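You operate a simulated robot arm through the tools that you are given. There is no shell and no other tool.

You are at the controls of a simulated robot arm. One attempt, no reset.

## Task
Change the doser over to the yellow tub.
Fine: gate closed during the swap, open after; red tub on the TUBS mat; nothing spilt. Set down upright: red tub.

Only the result counts: the job must be done as asked and must still hold three seconds after the hand-in. Knocking over, shifting, dropping, spilling or breaking anything else fails it.

## Robot
A 7-joint arm with a fingered hand, fixed in place. Base frame: the origin is at the foot of the arm, x ahead of it, y to its left, z up; the work surface is at about z = 78. Units: cm, degrees, N and s.
With the tool pointing down near the work surface it reaches from about 16 to 78 cm from the base axis. Its first joint turns from -69.0 to 172.0 degrees. Payload 3.4 kg.
Tool frame: the origin (TCP) lies between the finger pads and is the grasp point; the fingertips stand 3.9 cm ahead of it; z points along the fingers, y is the line along which they close. The gripper opens to 18 cm. The gripper's body begins 11.1 cm behind the TCP. The gripper is a hand of 3 fingers: y runs from the thumb to the fingers, the wrist lies at [0, 0, -26.2] in the tool frame, and closing takes about 1.5 s.
Orientation is that of the tool frame in the base frame, as a unit quaternion [w, x, y, z]. With the fingers straight down and closing along the base's y, the tool's x points along the base's -x, its y along +y and its z along -z.

## Interface
- The arm moves only by the tool drive_tool. Its arguments are lists of equal length, an entry for each row: "slide": the shift along the tool's x, y, z in m, a list of three; "angular": the turn, a rotation vector about the tool's x, y, z in degrees, a list of three; "claw": the opening, from 0 (shut) to 1 (fully open). In form: {"slide": [[x, y, z], ...], "angular": [[wx, wy, wz], ...], "claw": [claw, ...]}. A call has 1 to 20 rows; each row shifts and turns the commanded pose from where the row before left it, along the tool's axes as they then stand. Each row takes 0.2 s and may step no farther than 5 cm and 8.6 degrees from the row before; otherwise, or with a gripper value out of range, the whole call is refused. Where a pose cannot be reached the arm comes as near as it can. A force on the tool above 40 N (or 10 N above the force at the start of the call, whichever is more), or a blocked arm, ends the call early, and 0.2 s more pass. Each finger travels about 7.2 cm/s and halts on what it meets, pressing with about 32 N; the grip force reading is that of the motor and also rises with nothing between the fingers. The clock runs only during rows and for 0.2 s after the last one: add rows that do not move to give the fingers time. The reply holds the time, the measured pose of the TCP, the force on the tool along the base axes, the opening and the grip force, in the units named above and with some noise, with the torque about the TCP (base axes, N m) and any sound that the robot's microphone picked up.
- Cameras (640 x 400 px; columns grow to the right, rows downward): "scene" is fixed at [39.97, -65.06, 151.18]; the picture's right is [0.95, -0.32, 0.00], its down [-0.29, -0.88, -0.38] and it looks along [0.12, 0.36, -0.92] (base axes); focal length 218 px, centre (320, 200). "wrist" rides on the gripper at [6.3, -3.6, -12.8] in the tool frame; the picture's right is [0.50, 0.87, 0.00], its down [-0.75, 0.44, -0.49] and it looks along [-0.43, 0.25, 0.87] (tool axes); focal length 226 px, centre (320, 200). There is no depth. A picture from a camera that has moved, and an enlarged one, comes with that camera's place and axes in the base frame and with its lens.
- get_image(camera): a new picture of that camera. No time passes.
- lift_body(by): slides the trunk up (or, below 0, down) by that many cm; the arm rides with it, the base frame stays. It gives what a move gives, with no picture.
- grasp_type(shape): the hand has 3 fingers and takes this shape, open, in about a second: jaw (thumb against the fingers, like two jaws); tri (thumb and two fingers); tip (a fingertip pinch); poke (one finger out to press); point (the index stretched); flat (the hand flat); cup (the hand cupped); fist (a fist). The gripper value then closes the fingers along that shape, each until it touches; the sizes above hold for jaw. It gives what a move gives, with no picture.
- enlarge(camera, box): a new picture of the part [left, top, right, bottom] of that camera's present view, enlarged. No time passes.
- sign_off(): hands the job in; it is judged then, once.

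Places have to be worked out from the pictures, the camera data and where the tool is seen. Open the gripper and draw the arm clear of the work before you hand the job in, unless the task says otherwise.

The tools are called after "Request:" as a command line: name --argument value ..., lists and objects as JSON in quotes. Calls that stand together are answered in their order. drive_tool: Moves the arm, as the interface text tells. Its arguments: {"type":"object","properties":{"slide":{"type":"array"},"angular":{"type":"array"},"claw":{"type":"array"}},"required":["slide","angular","claw"]} The other tools are called the same way: lift_body (by) slides the trunk up or down; grasp_type (shape) gives the hand a shape; get_image (camera) takes a picture; enlarge (camera, box) takes an enlarged picture of a part of a camera's view; sign_off () hands the job in.

At the start:

```text
t: 0.0
eef_pos: [60.03, -40.81, 114.7]
tool_rot: [-0.001, 0.0, 1.0, 0.0]
wrist_force: [-0.1, 0.9, -0.1]
wrist_torque: [0.04, -0.04, -0.01]
width: 18.01
finger_force: 0.2
shape: jaw
trunk travel left (down, up): [-25.0, 29.2]
```

scene: 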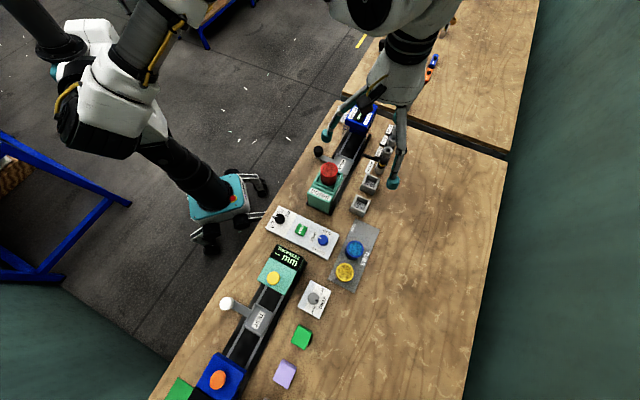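
wrist: 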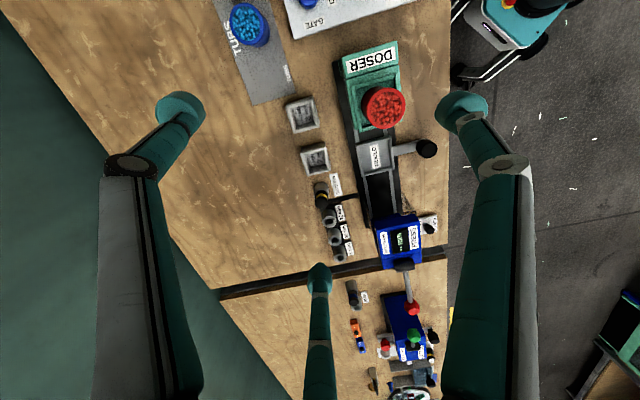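

The first pictures show the doser with a red tub on it, a GATE panel, and the TUBS mat with blue and yellow tubs. I'll enlarge these areas to read the labels and see how the parts are held.

Request:
enlarge --camera "scene" --box '[250, 90, 410, 220]'

Request:
enlarge --camera "scene" --box '[240, 190, 400, 320]'

Request:
enlarge --camera "wrist" --box '[200, 0, 460, 160]'

Request:
enlarge --camera "wrist" --box '[280, 130, 460, 270]'

Request:
enlarge --camera "scene" --box '[150, 230, 350, 400]'

```text
3.08 times, centred on (330, 155) of scene
camera zoom: at [39.97, -65.06, 151.18], right [0.95, -0.32, 0.0], down [-0.29, -0.88, -0.38], along [0.12, 0.36, -0.92], focal length 671 px, centre (289, 338)
```

zoom: 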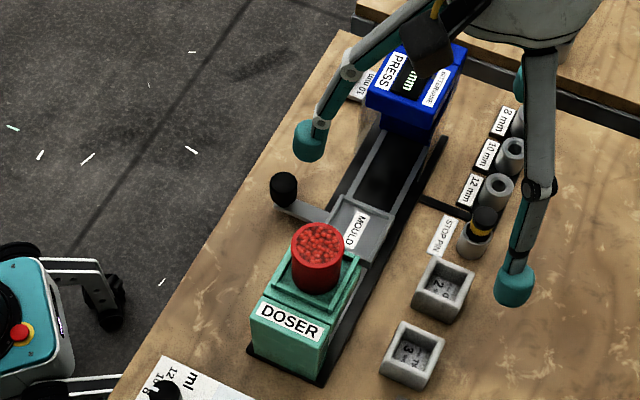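

```text
3.08 times, centred on (320, 255) of scene
camera zoom: at [39.97, -65.06, 151.18], right [0.95, -0.32, 0.0], down [-0.29, -0.88, -0.38], along [0.12, 0.36, -0.92], focal length 671 px, centre (320, 31)
```

zoom: 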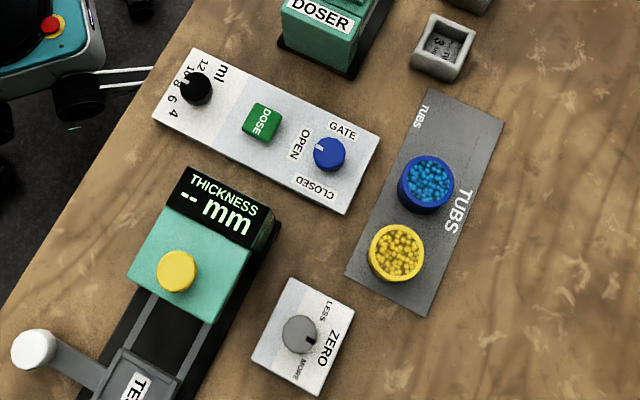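

```text
2.46 times, centred on (330, 80) of wrist
camera zoom: at [53.72, -44.32, 127.42], right [-0.5, 0.87, 0.0], down [0.75, 0.44, 0.49], along [0.42, 0.25, -0.87], focal length 556 px, centre (295, 495)
```

zoom: 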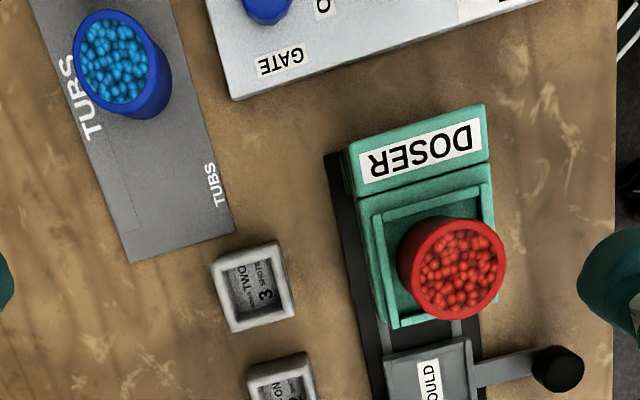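

```text
2.86 times, centred on (370, 200) of wrist
camera zoom: at [53.72, -44.32, 127.42], right [-0.5, 0.87, 0.0], down [0.75, 0.44, 0.49], along [0.42, 0.25, -0.87], focal length 646 px, centre (177, 200)
```

zoom: 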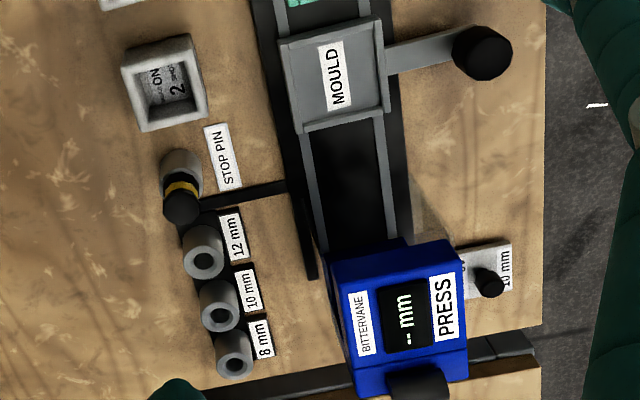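

```text
2.35 times, centred on (250, 315) of scene
camera zoom: at [39.97, -65.06, 151.18], right [0.95, -0.32, 0.0], down [-0.29, -0.88, -0.38], along [0.12, 0.36, -0.92], focal length 513 px, centre (485, -71)
```

zoom: 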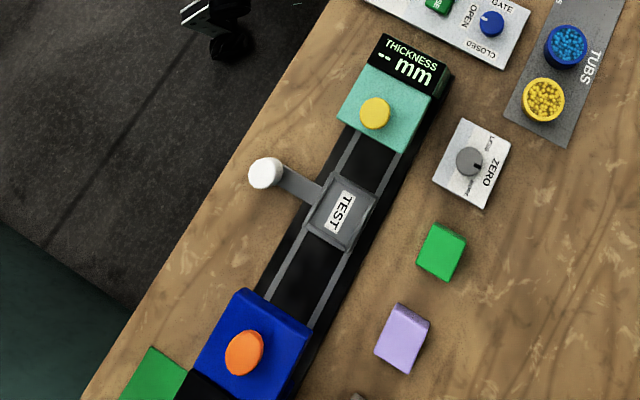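

The gate knob appears to point to OPEN, and the mat has a free place beyond the blue tub. I'll zoom in on the knob, the doser socket and the mat to confirm this.

Request:
enlarge --camera "scene" --box '[296, 218, 346, 260]'

Request:
enlarge --camera "scene" --box '[325, 210, 385, 300]'

Request:
enlarge --camera "scene" --box '[300, 135, 365, 220]'

Request:
enlarge --camera "wrist" --box '[330, 30, 450, 150]'

```text
9.52 times, centred on (321, 239) of scene
camera zoom: at [39.97, -65.06, 151.18], right [0.95, -0.32, 0.0], down [-0.29, -0.88, -0.38], along [0.12, 0.36, -0.92], focal length 2078 px, centre (310, -171)
```

zoom: 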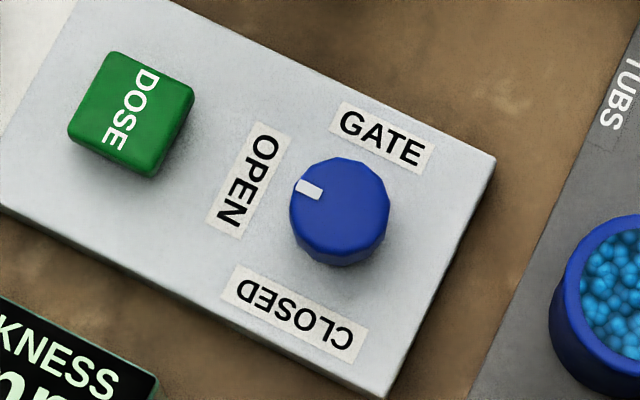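

```text
4.44 times, centred on (355, 255) of scene
camera zoom: at [39.97, -65.06, 151.18], right [0.95, -0.32, 0.0], down [-0.29, -0.88, -0.38], along [0.12, 0.36, -0.92], focal length 970 px, centre (164, -44)
```

zoom: 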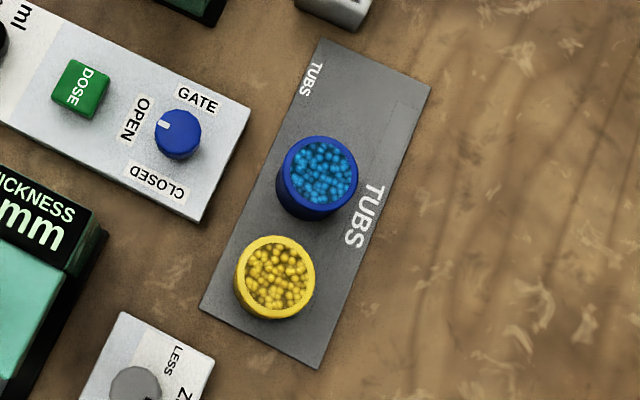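

```text
4.71 times, centred on (332, 178) of scene
camera zoom: at [39.97, -65.06, 151.18], right [0.95, -0.32, 0.0], down [-0.29, -0.88, -0.38], along [0.12, 0.36, -0.92], focal length 1027 px, centre (261, 306)
```

zoom: 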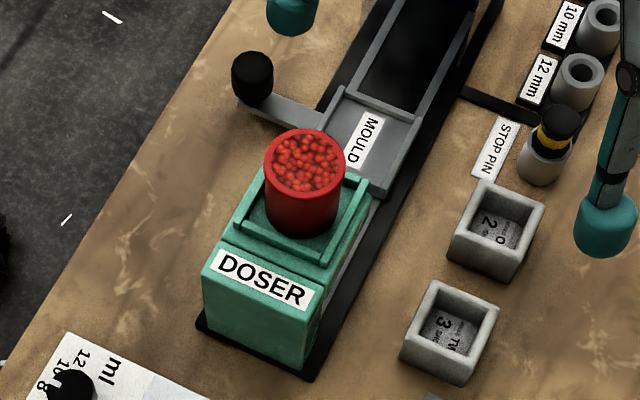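

```text
3.33 times, centred on (390, 90) of wrist
camera zoom: at [53.72, -44.32, 127.42], right [-0.5, 0.87, 0.0], down [0.75, 0.44, 0.49], along [0.42, 0.25, -0.87], focal length 754 px, centre (87, 567)
```

zoom: 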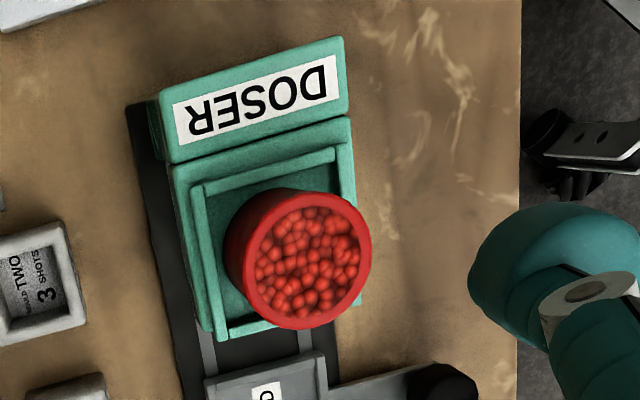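

The knob's white mark points at OPEN, so the gate has to be closed first. Before touching anything I'll partly close the hand in the air to learn how the fingers move.

Request:
drive_tool --slide '[[0, 0, 0], [0, 0, 0], [0, 0, 0], [0, 0, 0], [0, 0, 0]]' --angular '[[0, 0, 0], [0, 0, 0], [0, 0, 0], [0, 0, 0], [0, 0, 0]]' --claw '[0.4, 0.4, 0.4, 0.4, 0.4]'

Request:
get_image --camera "wrist"

Request:
enlarge --camera "scene" --box '[280, 0, 480, 200]'

```text
t: 1.2
eef_pos: [59.69, -40.54, 114.96]
tool_rot: [0.002, 0.0, 1.0, -0.001]
wrist_force: [-0.2, 0.2, -0.4]
wrist_torque: [0.04, -0.03, -0.02]
width: 7.24
finger_force: 0.1
shape: jaw
trunk travel left (down, up): [-25.0, 29.2]
```

```text
taken
camera wrist: at [53.36, -44.05, 127.69], right [-0.5, 0.87, 0.0], down [0.75, 0.44, 0.49], along [0.43, 0.25, -0.87], focal length 226 px, centre (320, 200)
```

wrist: 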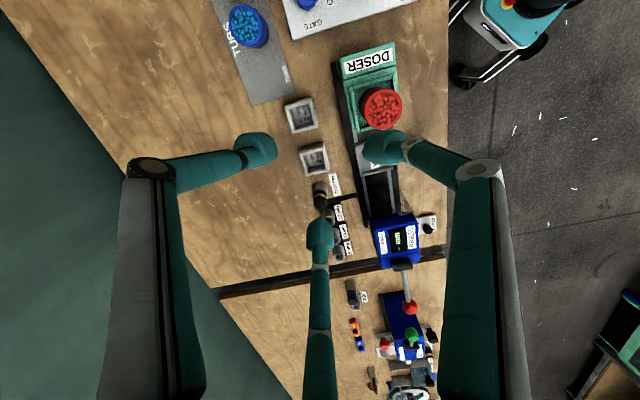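

```text
2.00 times, centred on (380, 100) of scene
camera zoom: at [39.97, -65.06, 151.18], right [0.95, -0.32, 0.0], down [-0.29, -0.88, -0.38], along [0.12, 0.36, -0.92], focal length 436 px, centre (200, 400)
```

zoom: 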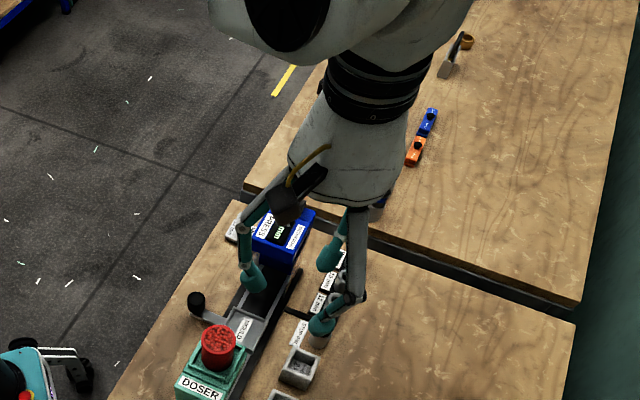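

The hand is a symmetric three-finger gripper with fingers 120° apart, and the width reading fits the circle between them. I put the knob near (45.6, -51.3), so I'll move over it at a safe height to get a closer wrist view.

Request:
drive_tool --slide '[[0.0235, -0.018, 0.01], [0.0235, -0.018, 0.01], [0.0235, -0.018, 0.01], [0.0235, -0.018, 0.01], [0.0235, -0.018, 0.01], [0.0235, -0.018, 0.01], [0, 0, 0], [0, 0, 0]]' --angular '[[0, 0, 0], [0, 0, 0], [0, 0, 0], [0, 0, 0], [0, 0, 0], [0, 0, 0], [0, 0, 0], [0, 0, 0]]' --claw '[0.4, 0.4, 0.4, 0.4, 0.4, 0.4, 0.4, 0.4]'

Request:
get_image --camera "wrist"

Request:
get_image --camera "scene"

```text
t: 3.0
eef_pos: [45.77, -51.35, 108.91]
tool_rot: [0.001, 0.0, 1.0, 0.0]
wrist_force: [-0.4, 0.6, -0.4]
wrist_torque: [0.01, 0.02, 0.0]
width: 7.25
finger_force: 0.0
shape: jaw
trunk travel left (down, up): [-25.0, 29.2]
```

```text
taken
camera wrist: at [39.29, -54.78, 121.74], right [-0.5, 0.87, 0.0], down [0.75, 0.44, 0.49], along [0.43, 0.24, -0.87], focal length 226 px, centre (320, 200)
```

wrist: 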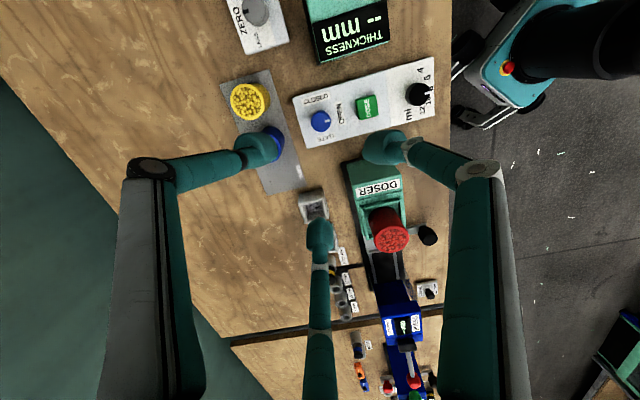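

```text
taken
```

scene: 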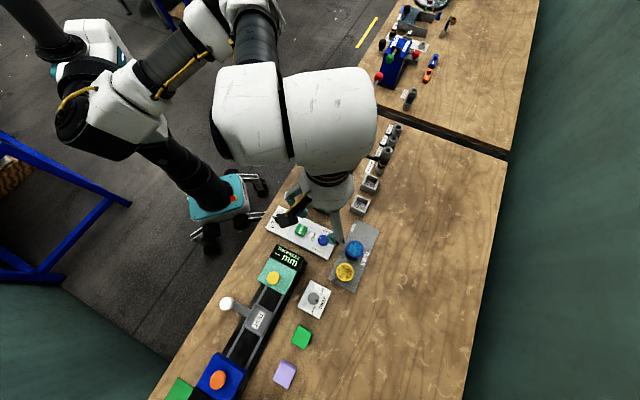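

The wrist view puts the knob at about (45.7, -51.5), which agrees with the scene estimate. I'll zoom in on both views to refine the positions of the knob, tubs and mat.

Request:
enlarge --camera "wrist" --box '[280, 50, 440, 150]'

Request:
enlarge --camera "wrist" --box '[210, 60, 340, 200]'

Request:
enlarge --camera "wrist" --box '[330, 150, 450, 270]'

Request:
enlarge --camera "scene" --box '[325, 215, 385, 260]'

```text
4.00 times, centred on (360, 100) of wrist
camera zoom: at [39.29, -54.78, 121.74], right [-0.5, 0.87, 0.0], down [0.75, 0.44, 0.49], along [0.43, 0.24, -0.87], focal length 904 px, centre (160, 600)
```

zoom: 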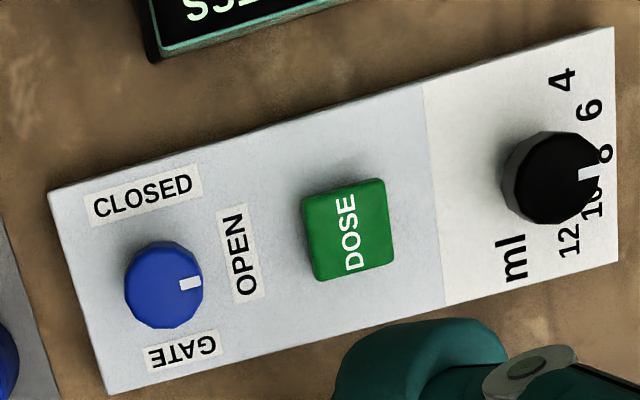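

```text
2.86 times, centred on (275, 130) of wrist
camera zoom: at [39.29, -54.78, 121.74], right [-0.5, 0.87, 0.0], down [0.75, 0.44, 0.49], along [0.43, 0.24, -0.87], focal length 646 px, centre (449, 400)
```

zoom: 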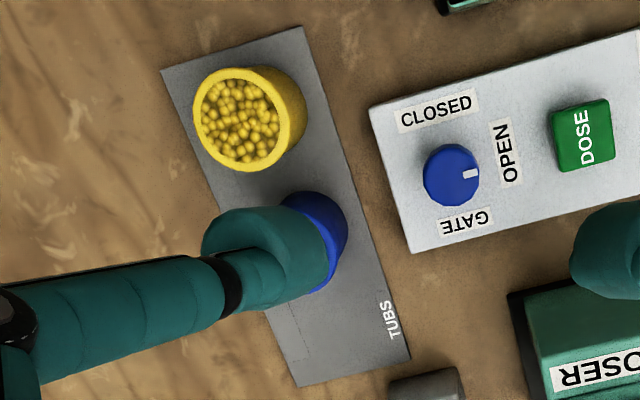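

```text
3.33 times, centred on (390, 210) of wrist
camera zoom: at [39.29, -54.78, 121.74], right [-0.5, 0.87, 0.0], down [0.75, 0.44, 0.49], along [0.43, 0.24, -0.87], focal length 754 px, centre (87, 167)
```

zoom: 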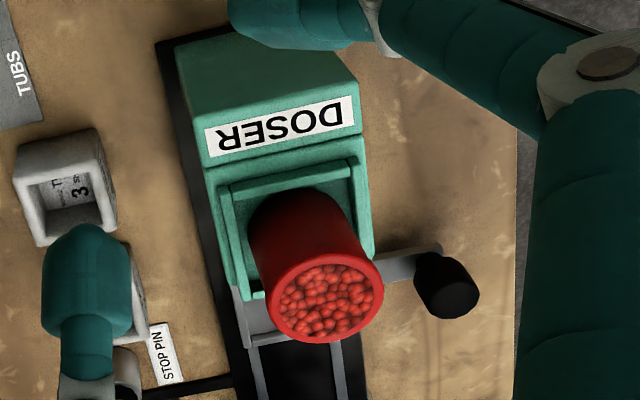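

```text
8.89 times, centred on (355, 238) of scene
camera zoom: at [39.97, -65.06, 151.18], right [0.95, -0.32, 0.0], down [-0.29, -0.88, -0.38], along [0.12, 0.36, -0.92], focal length 1939 px, centre (9, -133)
```

zoom: 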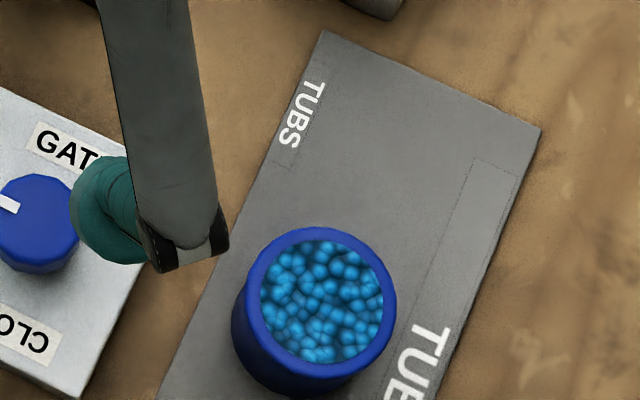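

The yellow rim is at about (48.6, -62.8, 84.3), the red rim at (53.2, -34.3, 94.2), and the knob top at (45.6, -51.4, ~82.5). I'll turn the hand 45° and close it to just over knob size while still high, to see where the fingertips end up.

Request:
drive_tool --slide '[[0, 0, 0], [0, 0, 0], [0, 0, 0], [0, 0, 0], [0, 0, 0], [0, 0, 0], [0, 0, 0], [0, 0, 0]]' --angular '[[0, 0, 7.5], [0, 0, 7.5], [0, 0, 7.5], [0, 0, 7.5], [0, 0, 7.5], [0, 0, 7.5], [0, 0, 0], [0, 0, 0]]' --claw '[0.25, 0.25, 0.25, 0.25, 0.25, 0.25, 0.25, 0.25]'

Request:
get_image --camera "wrist"

Request:
enlarge --camera "scene" --box '[250, 150, 410, 270]'

```text
t: 4.8
eef_pos: [45.67, -51.47, 108.94]
tool_rot: [0.0, 0.384, 0.923, 0.0]
wrist_force: [-0.2, -0.8, 0.1]
wrist_torque: [-0.02, -0.01, 0.0]
width: 4.52
finger_force: 0.2
shape: jaw
trunk travel left (down, up): [-25.0, 29.2]
```

```text
taken
camera wrist: at [38.56, -49.36, 121.68], right [0.26, 0.97, 0.0], down [0.84, -0.22, 0.49], along [0.48, -0.13, -0.87], focal length 226 px, centre (320, 200)
```

wrist: 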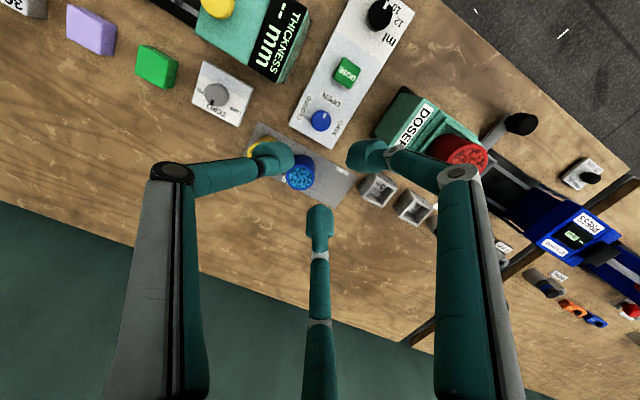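

```text
3.33 times, centred on (330, 210) of scene
camera zoom: at [39.97, -65.06, 151.18], right [0.95, -0.32, 0.0], down [-0.29, -0.88, -0.38], along [0.12, 0.36, -0.92], focal length 727 px, centre (287, 167)
```

zoom: 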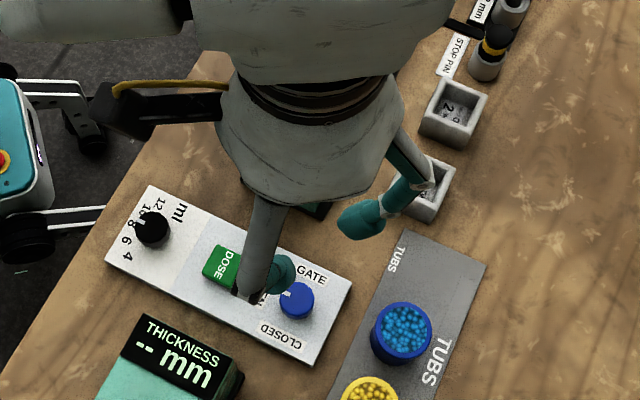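

The fingertips stay about 4 cm ahead of the TCP when the hand is narrowed to 4.5 cm. I'll zoom in on the fingertips to see which part of them will make contact.

Request:
enlarge --camera "scene" --box '[300, 180, 365, 230]'

Request:
enlarge --camera "wrist" --box '[240, 90, 400, 240]'

```text
8.00 times, centred on (332, 205) of scene
camera zoom: at [39.97, -65.06, 151.18], right [0.95, -0.32, 0.0], down [-0.29, -0.88, -0.38], along [0.12, 0.36, -0.92], focal length 1745 px, centre (220, 160)
```

zoom: 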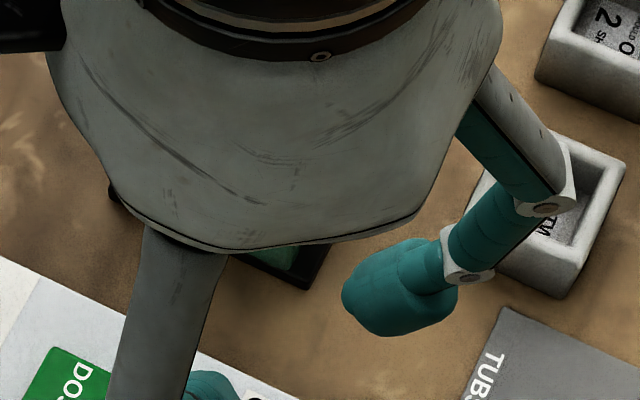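

```text
2.67 times, centred on (320, 165) of wrist
camera zoom: at [38.56, -49.36, 121.68], right [0.26, 0.97, 0.0], down [0.84, -0.22, 0.49], along [0.48, -0.13, -0.87], focal length 603 px, centre (320, 293)
```

zoom: 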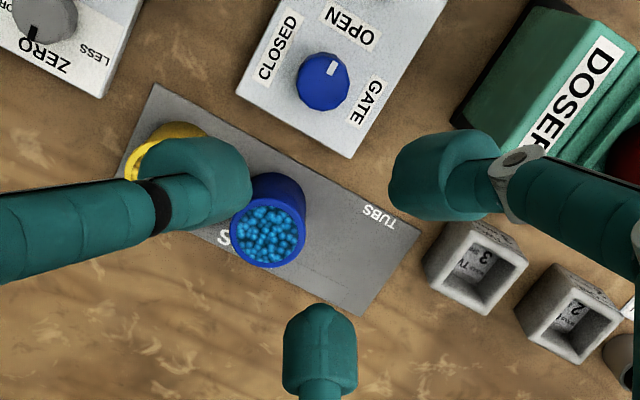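

The fingertip pads stay roughly vertical when closing. I'll centre on the knob at (45.63, -51.25) and go down to TCP z = 89, which puts the tips near z = 85 and clear above the knob, with the hand open about 7 cm.

Request:
drive_tool --slide '[[0.0018, 0.0013, 0.04], [0, 0, 0.04], [0, 0, 0.04], [0, 0, 0.04], [0, 0, 0.03], [0, 0, 0.01], [0, 0, 0], [0, 0, 0]]' --angular '[[0, 0, 0], [0, 0, 0], [0, 0, 0], [0, 0, 0], [0, 0, 0], [0, 0, 0], [0, 0, 0], [0, 0, 0]]' --claw '[0.36, 0.36, 0.36, 0.36, 0.36, 0.36, 0.36, 0.36]'

Request:
get_image --camera "wrist"

Request:
enlarge --camera "scene" --box '[250, 150, 410, 270]'

```text
t: 6.6
eef_pos: [45.53, -51.1, 88.87]
tool_rot: [0.001, 0.382, 0.924, -0.001]
wrist_force: [0.2, -0.4, 0.1]
wrist_torque: [0.01, -0.03, -0.01]
width: 6.44
finger_force: 0.1
shape: jaw
trunk travel left (down, up): [-25.0, 29.2]
```

```text
taken
camera wrist: at [38.53, -49.17, 101.59], right [0.26, 0.97, 0.0], down [0.84, -0.22, 0.49], along [0.48, -0.13, -0.87], focal length 226 px, centre (320, 200)
```

wrist: 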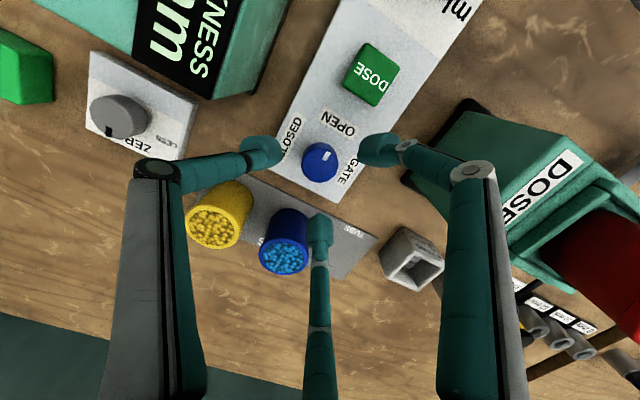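

```text
3.33 times, centred on (330, 210) of scene
camera zoom: at [39.97, -65.06, 151.18], right [0.95, -0.32, 0.0], down [-0.29, -0.88, -0.38], along [0.12, 0.36, -0.92], focal length 727 px, centre (287, 167)
```

zoom: 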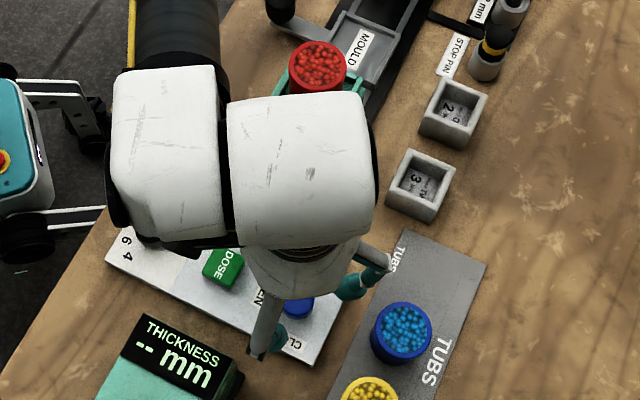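

The hand is centred over the knob, but the thickness gauge is near the thumb side. I'll zoom in to check its height and how far the fingers are from it.

Request:
enlarge --camera "wrist" --box '[100, 0, 420, 280]'

Request:
enlarge --camera "scene" --box '[250, 215, 350, 300]'

Request:
enlarge --camera "wrist" --box '[240, 110, 400, 210]'

```text
1.43 times, centred on (260, 140) of wrist
camera zoom: at [38.53, -49.17, 101.59], right [0.26, 0.97, 0.0], down [0.84, -0.22, 0.49], along [0.48, -0.13, -0.87], focal length 323 px, centre (406, 286)
```

zoom: 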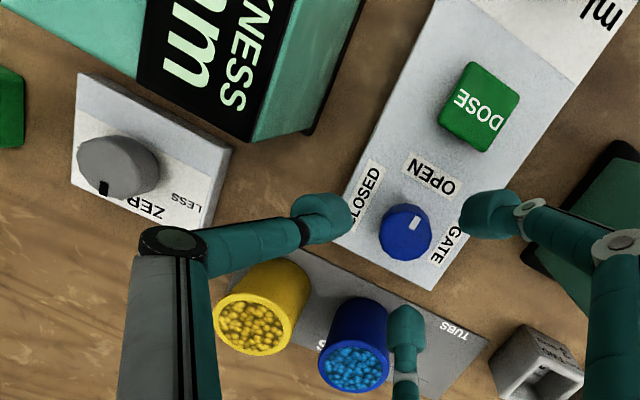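

```text
4.71 times, centred on (300, 258) of scene
camera zoom: at [39.97, -65.06, 151.18], right [0.95, -0.32, 0.0], down [-0.29, -0.88, -0.38], along [0.12, 0.36, -0.92], focal length 1027 px, centre (414, -71)
```

zoom: 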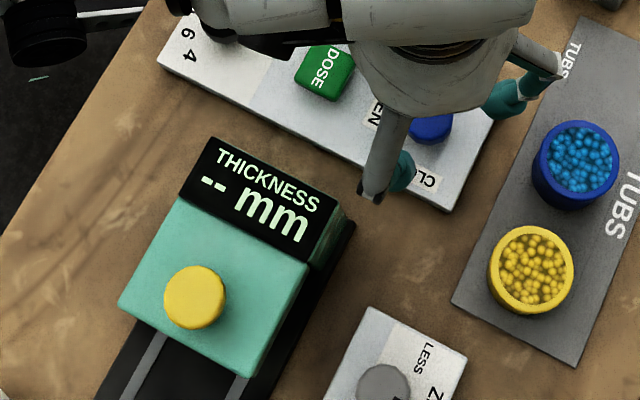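

```text
4.00 times, centred on (320, 160) of wrist
camera zoom: at [38.53, -49.17, 101.59], right [0.26, 0.97, 0.0], down [0.84, -0.22, 0.49], along [0.48, -0.13, -0.87], focal length 904 px, centre (320, 360)
```

zoom: 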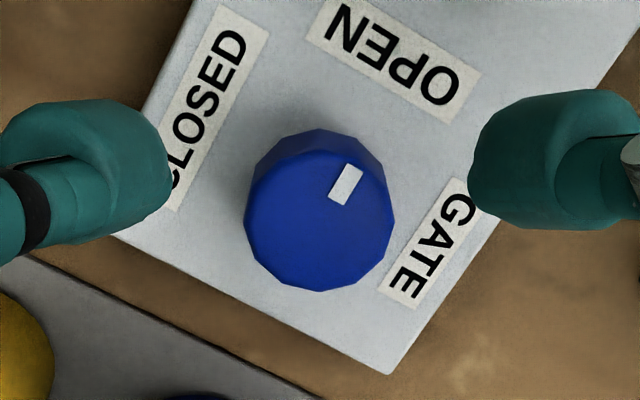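

The knob top is at about z = 82, the panel at about z = 79, and the gauge top at about z = 87 but just outside the fingers' sweep. I'll go down to TCP z ≈ 84.6, so the tips are around 80.6, and check before gripping.

Request:
drive_tool --slide '[[-0.0015, 0, 0.02], [0, 0, 0.014], [0, 0, 0.008], [0, 0, 0], [0, 0, 0]]' --angular '[[0, 0, 0], [0, 0, 0], [0, 0, 0], [0, 0, 0], [0, 0, 0]]' --claw '[0.36, 0.36, 0.36, 0.36, 0.36]'

Request:
get_image --camera "wrist"

Request:
enlarge --camera "scene" --box '[250, 200, 370, 290]'

```text
t: 7.8
eef_pos: [45.85, -51.33, 84.73]
tool_rot: [0.001, 0.383, 0.924, 0.0]
wrist_force: [-0.1, 0.6, 0.1]
wrist_torque: [-0.01, 0.01, 0.03]
width: 6.45
finger_force: 0.0
shape: jaw
trunk travel left (down, up): [-25.0, 29.2]
```

```text
taken
camera wrist: at [38.68, -49.32, 97.45], right [0.26, 0.97, 0.0], down [0.84, -0.22, 0.49], along [0.48, -0.13, -0.87], focal length 226 px, centre (320, 200)
```

wrist: 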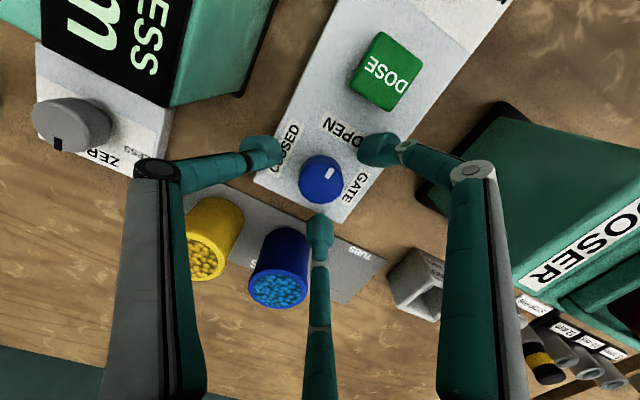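

```text
4.44 times, centred on (310, 245) of scene
camera zoom: at [39.97, -65.06, 151.18], right [0.95, -0.32, 0.0], down [-0.29, -0.88, -0.38], along [0.12, 0.36, -0.92], focal length 970 px, centre (364, 0)
```

zoom: 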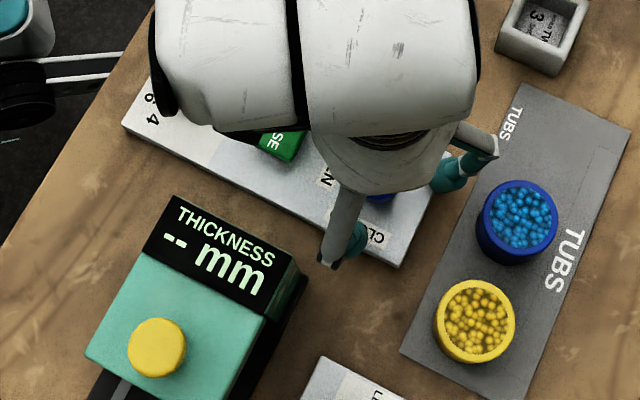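

The knob sits central between the three fingertips and the forces are near zero. I'll close gently on it and read the grip.

Request:
drive_tool --slide '[[0, 0, 0], [0, 0, 0], [0, 0, 0], [0, 0, 0], [0, 0, 0]]' --angular '[[0, 0, 0], [0, 0, 0], [0, 0, 0], [0, 0, 0], [0, 0, 0]]' --claw '[0.28, 0.2, 0.14, 0.12, 0.12]'

Request:
enlarge --camera "wrist" --box '[240, 110, 400, 250]'

```text
t: 9.0
eef_pos: [45.75, -51.42, 84.75]
tool_rot: [0.001, 0.382, 0.924, 0.0]
wrist_force: [1.7, -2.1, -2.7]
wrist_torque: [-0.09, -0.06, 0.04]
width: 2.68
finger_force: 31.7
shape: jaw
trunk travel left (down, up): [-25.0, 29.2]
```

```text
2.86 times, centred on (320, 180) of wrist
camera zoom: at [38.71, -49.37, 97.44], right [0.26, 0.97, 0.0], down [0.84, -0.22, 0.49], along [0.48, -0.13, -0.87], focal length 646 px, centre (320, 257)
```

zoom: 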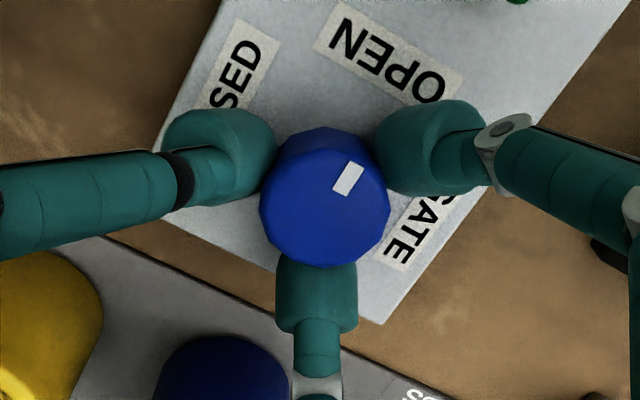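

All three fingers hold the knob with a motor force of 31.7 N. I'll turn it counter-clockwise seen from above, from OPEN towards CLOSED, 45° first.

Request:
drive_tool --slide '[[0, 0, 0], [0, 0, 0], [0, 0, 0], [0, 0, 0], [0, 0, 0], [0, 0, 0], [0, 0, 0]]' --angular '[[0, 0, -7.5], [0, 0, -7.5], [0, 0, -7.5], [0, 0, -7.5], [0, 0, -7.5], [0, 0, -7.5], [0, 0, 0]]' --claw '[0.12, 0.12, 0.12, 0.12, 0.12, 0.12, 0.12]'

Request:
get_image --camera "wrist"

Request:
enlarge --camera "scene" --box '[250, 200, 370, 290]'

```text
t: 10.6
eef_pos: [45.73, -51.22, 84.69]
tool_rot: [0.001, -0.001, 1.0, -0.001]
wrist_force: [2.2, 2.3, -2.0]
wrist_torque: [0.1, -0.07, 0.0]
width: 2.64
finger_force: 32.0
shape: jaw
trunk travel left (down, up): [-25.0, 29.2]
```

```text
taken
camera wrist: at [39.41, -54.76, 97.44], right [-0.5, 0.86, 0.0], down [0.75, 0.44, 0.49], along [0.43, 0.25, -0.87], focal length 226 px, centre (320, 200)
```

wrist: 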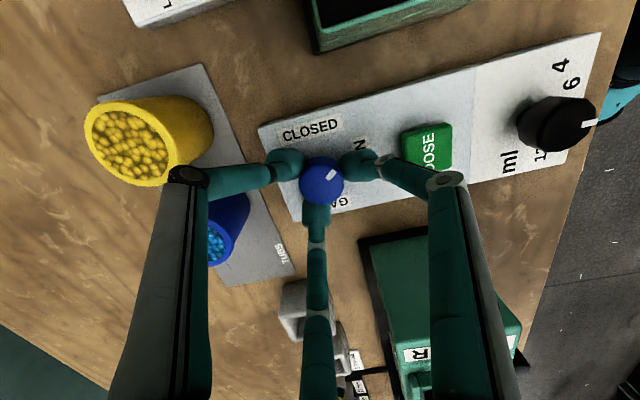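

```text
4.44 times, centred on (310, 245) of scene
camera zoom: at [39.97, -65.06, 151.18], right [0.95, -0.32, 0.0], down [-0.29, -0.88, -0.38], along [0.12, 0.36, -0.92], focal length 970 px, centre (364, 0)
```

zoom: 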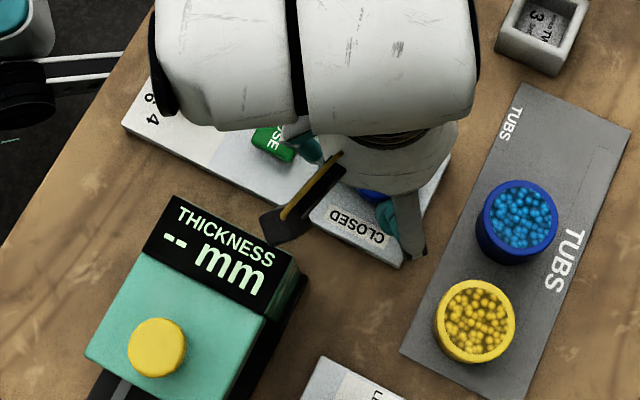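

The knob turned 45° with the hand without slipping and the forces stayed small. I'll do the remaining 45°.

Request:
drive_tool --slide '[[0, 0, 0], [0, 0, 0], [0, 0, 0], [0, 0, 0], [0, 0, 0], [0, 0, 0], [0, 0, 0]]' --angular '[[0, 0, -7.5], [0, 0, -7.5], [0, 0, -7.5], [0, 0, -7.5], [0, 0, -7.5], [0, 0, -7.5], [0, 0, 0]]' --claw '[0.12, 0.12, 0.12, 0.12, 0.12, 0.12, 0.12]'

Request:
get_image --camera "wrist"

Request:
enlarge --camera "wrist" --box '[240, 110, 400, 230]'

```text
t: 12.2
eef_pos: [45.74, -51.27, 84.76]
tool_rot: [0.001, -0.383, 0.924, 0.0]
wrist_force: [-2.1, 4.0, -3.4]
wrist_torque: [0.19, 0.06, -0.02]
width: 2.53
finger_force: 32.0
shape: jaw
trunk travel left (down, up): [-25.0, 29.2]
```

```text
taken
camera wrist: at [43.77, -58.16, 97.46], right [-0.97, 0.26, 0.0], down [0.22, 0.84, 0.49], along [0.13, 0.47, -0.87], focal length 226 px, centre (320, 200)
```

wrist: 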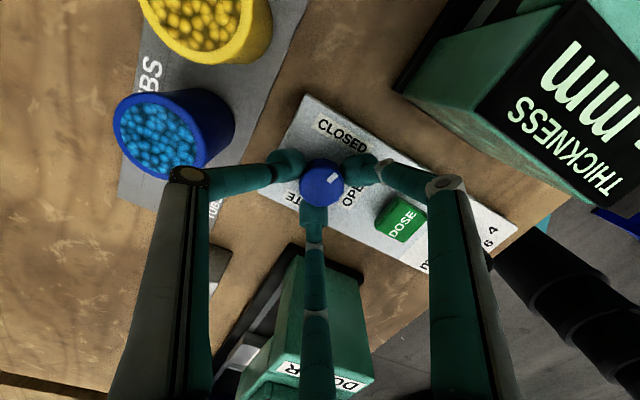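

```text
3.33 times, centred on (320, 170) of wrist
camera zoom: at [43.77, -58.16, 97.46], right [-0.97, 0.26, 0.0], down [0.22, 0.84, 0.49], along [0.13, 0.47, -0.87], focal length 754 px, centre (320, 300)
```

zoom: 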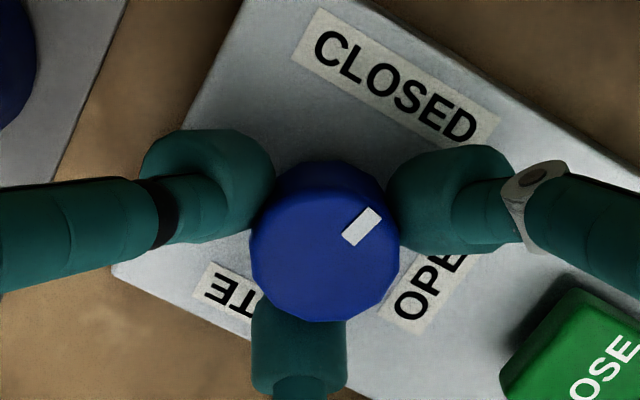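

The knob's mark now points roughly 200° in base azimuth, and CLOSED is at 225°, so the grip slipped a little. The fingers still clear the gauge, so I'll keep turning 24° more while holding the grip and look again.

Request:
drive_tool --slide '[[0, 0, 0], [0, 0, 0], [0, 0, 0], [0, 0, 0], [0, 0, 0]]' --angular '[[0, 0, -6], [0, 0, -6], [0, 0, -6], [0, 0, -6], [0, 0, 0]]' --claw '[0.08, 0.08, 0.08, 0.08, 0.08]'

Request:
get_image --camera "wrist"

Request:
enlarge --camera "wrist" --box '[240, 110, 400, 230]'

Request:
enlarge --camera "scene" --box '[250, 200, 370, 290]'

```text
t: 13.4
eef_pos: [45.67, -51.43, 84.7]
tool_rot: [0.0, -0.567, 0.824, -0.001]
wrist_force: [-5.4, -3.7, -5.6]
wrist_torque: [-0.15, 0.06, -0.06]
width: 2.44
finger_force: 31.6
shape: jaw
trunk travel left (down, up): [-25.0, 29.2]
```

```text
taken
camera wrist: at [46.72, -58.46, 97.45], right [-0.99, -0.16, 0.0], down [-0.14, 0.86, 0.49], along [-0.08, 0.48, -0.87], focal length 226 px, centre (320, 200)
```

wrist: 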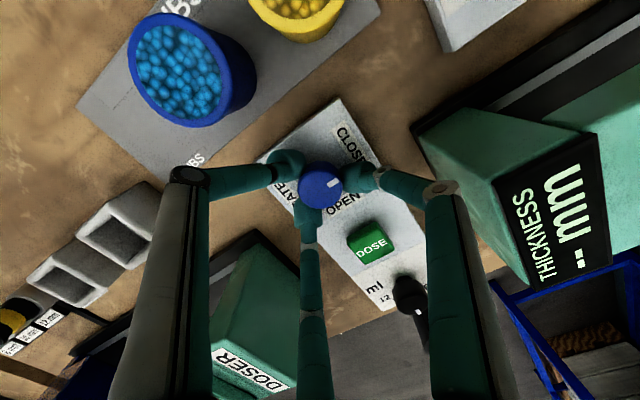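

```text
3.33 times, centred on (320, 170) of wrist
camera zoom: at [46.72, -58.46, 97.45], right [-0.99, -0.16, 0.0], down [-0.14, 0.86, 0.49], along [-0.08, 0.48, -0.87], focal length 754 px, centre (320, 300)
```

zoom: 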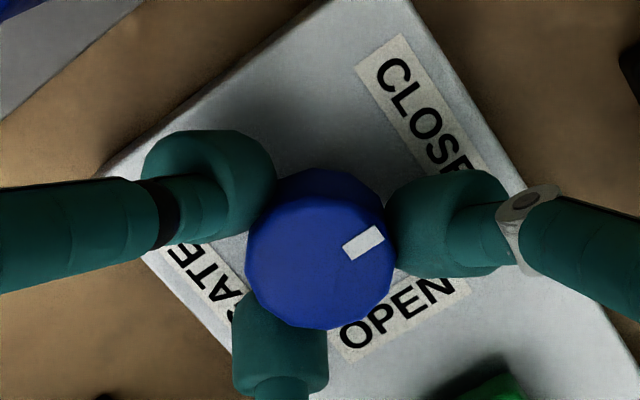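

```text
4.44 times, centred on (310, 245) of scene
camera zoom: at [39.97, -65.06, 151.18], right [0.95, -0.32, 0.0], down [-0.29, -0.88, -0.38], along [0.12, 0.36, -0.92], focal length 970 px, centre (364, 0)
```

zoom: 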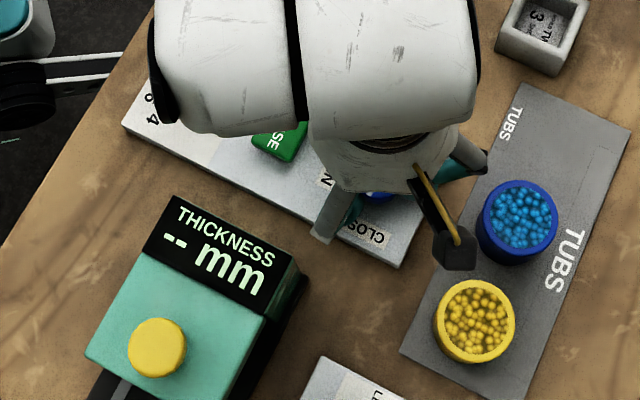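

The mark reads about 216° in my estimate, which is roughly 89° from its starting angle. I'll open just enough to let go, lift straight up, and check where the mark rests.

Request:
drive_tool --slide '[[0, 0, 0], [0, 0, 0], [0, 0, 0], [0, 0, -0.02], [0, 0, -0.03], [0, 0, -0.03], [0, 0, 0]]' --angular '[[0, 0, 0], [0, 0, 0], [0, 0, 0], [0, 0, 0], [0, 0, 0], [0, 0, 0], [0, 0, 0]]' --claw '[0.18, 0.24, 0.24, 0.24, 0.24, 0.24, 0.24]'

Request:
get_image --camera "wrist"

Request:
enlarge --camera "wrist" --box '[240, 90, 400, 210]'

```text
t: 15.0
eef_pos: [45.86, -51.25, 92.86]
tool_rot: [-0.001, -0.566, 0.824, -0.001]
wrist_force: [-0.7, -0.5, 0.7]
wrist_torque: [0.03, -0.01, 0.0]
width: 4.27
finger_force: 0.0
shape: jaw
trunk travel left (down, up): [-25.0, 29.2]
```

```text
taken
camera wrist: at [46.83, -58.29, 105.52], right [-0.99, -0.16, 0.0], down [-0.14, 0.86, 0.49], along [-0.08, 0.48, -0.87], focal length 226 px, centre (320, 200)
```

wrist: 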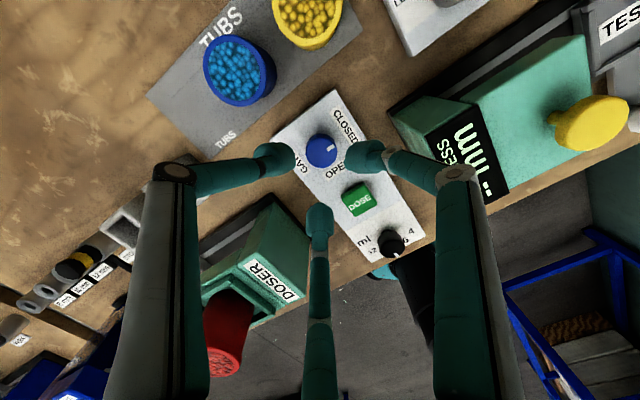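

```text
3.33 times, centred on (320, 150) of wrist
camera zoom: at [46.83, -58.29, 105.52], right [-0.99, -0.16, 0.0], down [-0.14, 0.86, 0.49], along [-0.08, 0.48, -0.87], focal length 754 px, centre (320, 367)
```

zoom: 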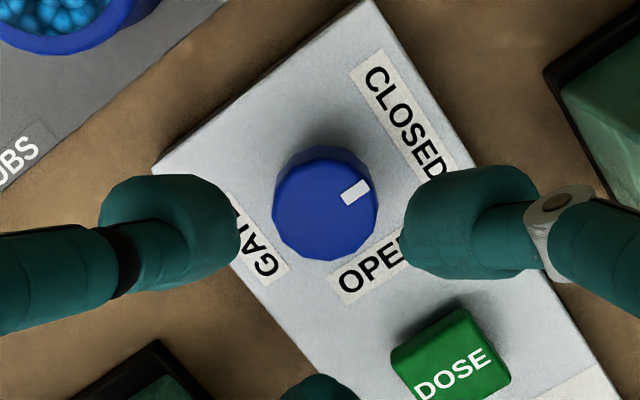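

The knob rests close to CLOSED, though I need an unobstructed view to be sure. I'll raise the hand, turn it to the orientation for the red tub, and move over the doser so the scene camera can see the knob.

Request:
drive_tool --slide '[[0, 0, -0.019], [0, 0, -0.019], [0, 0, -0.019], [0, 0, -0.019], [0, 0, -0.019], [0, 0, -0.019], [0, 0, -0.019], [-0.0231, 0.029, 0], [-0.0231, 0.029, 0], [-0.0231, 0.029, 0], [-0.0231, 0.029, 0], [-0.0231, 0.029, 0], [0, 0, 0], [0, 0, 0]]' --angular '[[0, 0, 7.7], [0, 0, 7.7], [0, 0, 7.7], [0, 0, 7.7], [0, 0, 7.7], [0, 0, 7.7], [0, 0, 7.7], [0, 0, 0], [0, 0, 0], [0, 0, 0], [0, 0, 0], [0, 0, 0], [0, 0, 0], [0, 0, 0]]' --claw '[0.24, 0.24, 0.24, 0.24, 0.24, 0.24, 0.3, 0.4, 0.5, 0.5, 0.5, 0.5, 0.5, 0.5]'

Request:
get_image --camera "scene"

Request:
enlarge --camera "scene" --box '[296, 218, 346, 260]'

Request:
get_image --camera "wrist"

```text
t: 18.0
eef_pos: [51.66, -39.66, 105.95]
tool_rot: [0.0, -0.132, 0.991, -0.002]
wrist_force: [0.2, -0.4, -0.3]
wrist_torque: [-0.02, -0.02, -0.01]
width: 8.95
finger_force: 0.2
shape: jaw
out of reach, approached as far as the arm can: row 11, 12
trunk travel left (down, up): [-25.0, 29.2]
```

```text
taken
```

scene: 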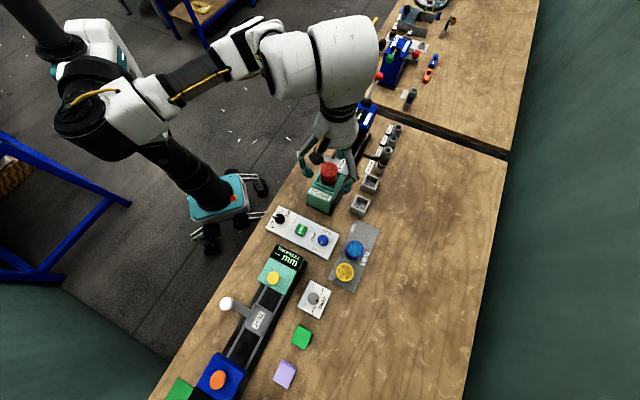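

```text
9.52 times, centred on (321, 239) of scene
camera zoom: at [39.97, -65.06, 151.18], right [0.95, -0.32, 0.0], down [-0.29, -0.88, -0.38], along [0.12, 0.36, -0.92], focal length 2078 px, centre (310, -171)
```

zoom: 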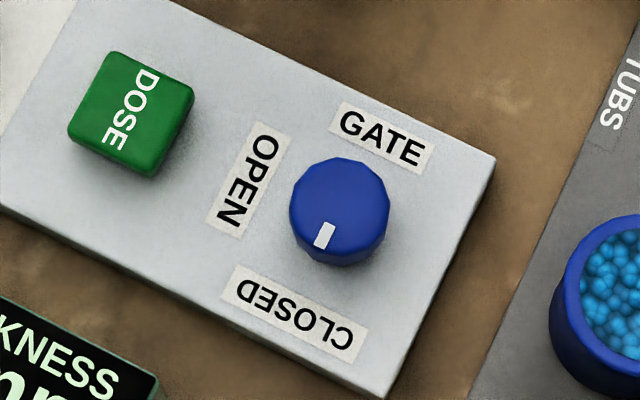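

```text
taken
camera wrist: at [46.41, -44.7, 118.76], right [-0.71, 0.71, 0.0], down [0.61, 0.62, 0.49], along [0.35, 0.35, -0.87], focal length 226 px, centre (320, 200)
```

wrist: 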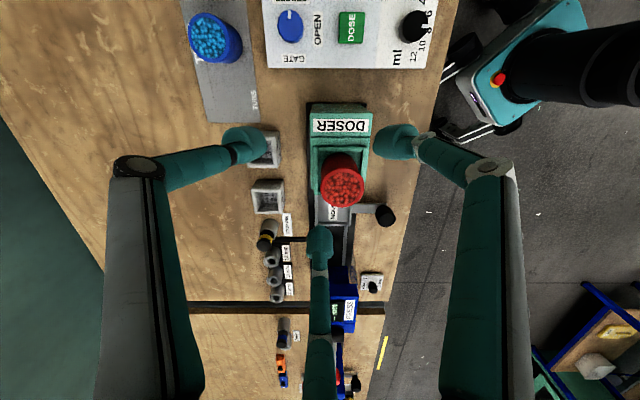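

The knob mark now points to CLOSED, a 90° turn from before, so the gate is shut. The arm stopped short at (51.7, -39.7) and reported out of reach, so I'll send a small hold move to see whether it settles and where the commanded pose is.

Request:
drive_tool --slide '[[0, 0, 0], [0, 0, 0]]' --angular '[[0, 0, 0], [0, 0, 0]]' --claw '[0.5, 0.5]'

```text
t: 18.6
eef_pos: [51.63, -39.79, 106.05]
tool_rot: [0.0, -0.132, 0.991, 0.0]
wrist_force: [-0.5, 0.0, 0.1]
wrist_torque: [-0.02, -0.01, -0.02]
width: 8.94
finger_force: 0.0
shape: jaw
trunk travel left (down, up): [-25.0, 29.2]
```

The hold shows the commanded pose now equals the reached one. I'll try the remaining (1.5, 5.4) cm in smaller steps.

Request:
drive_tool --slide '[[-0.0095, 0.0161, 0], [-0.0095, 0.0161, 0], [-0.0095, 0.0161, 0], [0, 0, 0]]' --angular '[[0, 0, 0], [0, 0, 0], [0, 0, 0], [0, 0, 0]]' --claw '[0.5, 0.5, 0.5, 0.5]'

Request:
get_image --camera "wrist"

Request:
get_image --camera "scene"

```text
t: 19.6
eef_pos: [52.41, -39.46, 106.06]
tool_rot: [0.001, -0.132, 0.991, 0.0]
wrist_force: [0.9, 0.1, -0.2]
wrist_torque: [0.0, 0.0, -0.02]
width: 8.96
finger_force: 0.1
shape: jaw
out of reach, approached as far as the arm can: row 1, 2, 3
trunk travel left (down, up): [-25.0, 29.2]
```

```text
taken
camera wrist: at [47.25, -44.51, 118.77], right [-0.71, 0.71, 0.0], down [0.61, 0.62, 0.49], along [0.35, 0.35, -0.87], focal length 226 px, centre (320, 200)
```

wrist: 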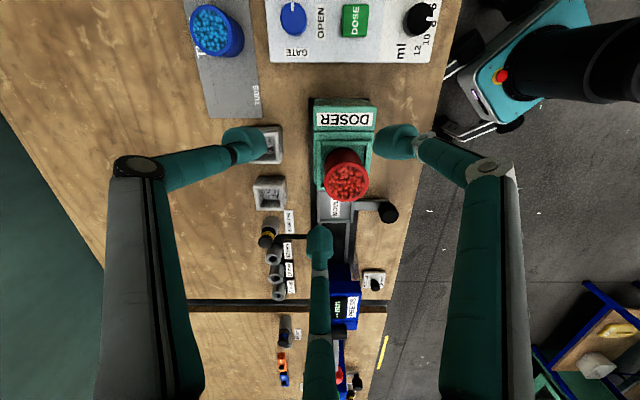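

```text
taken
```

scene: 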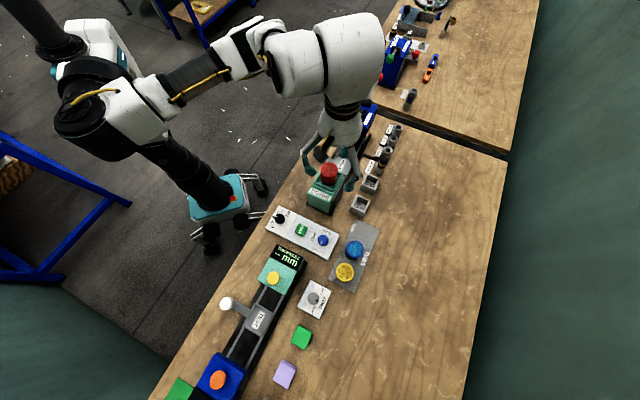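

The arm can't close the distance with this yaw. I'll turn the hand back 15° to the starting yaw, which still suits placing the red tub, and try the approach from there.

Request:
drive_tool --slide '[[0, 0, 0], [0, 0, 0], [-0.01, 0.01, 0], [-0.01, 0.015, 0], [0, 0.015, 0], [0, 0, 0]]' --angular '[[0, 0, 7.6], [0, 0, 7.6], [0, 0, 0], [0, 0, 0], [0, 0, 0], [0, 0, 0]]' --claw '[0.5, 0.5, 0.5, 0.5, 0.5, 0.5]'

```text
t: 21.0
eef_pos: [53.86, -39.01, 106.09]
tool_rot: [0.0, 0.0, 1.0, -0.001]
wrist_force: [0.6, 0.0, -0.5]
wrist_torque: [-0.01, 0.0, -0.01]
width: 8.93
finger_force: 0.0
shape: jaw
out of reach, approached as far as the arm can: row 3, 4, 5
trunk travel left (down, up): [-25.0, 29.2]
```

The stop is a line running mostly across +y, so it looks like a joint limit rather than distance. I'll try the same move from higher up, near the starting height.

Request:
drive_tool --slide '[[0, 0, -0.04], [0, 0, -0.04], [0, 0.015, 0], [0, 0.015, 0], [0, 0.015, 0], [0, 0, 0]]' --angular '[[0, 0, 0], [0, 0, 0], [0, 0, 0], [0, 0, 0], [0, 0, 0], [0, 0, 0]]' --claw '[0.5, 0.5, 0.5, 0.5, 0.5, 0.5]'

```text
t: 22.4
eef_pos: [53.91, -38.17, 114.07]
tool_rot: [0.0, 0.0, 1.0, 0.0]
wrist_force: [0.1, -0.6, 0.3]
wrist_torque: [-0.04, 0.01, 0.02]
width: 8.95
finger_force: 0.2
shape: jaw
out of reach, approached as far as the arm can: row 3, 4, 5
trunk travel left (down, up): [-25.0, 29.2]
```

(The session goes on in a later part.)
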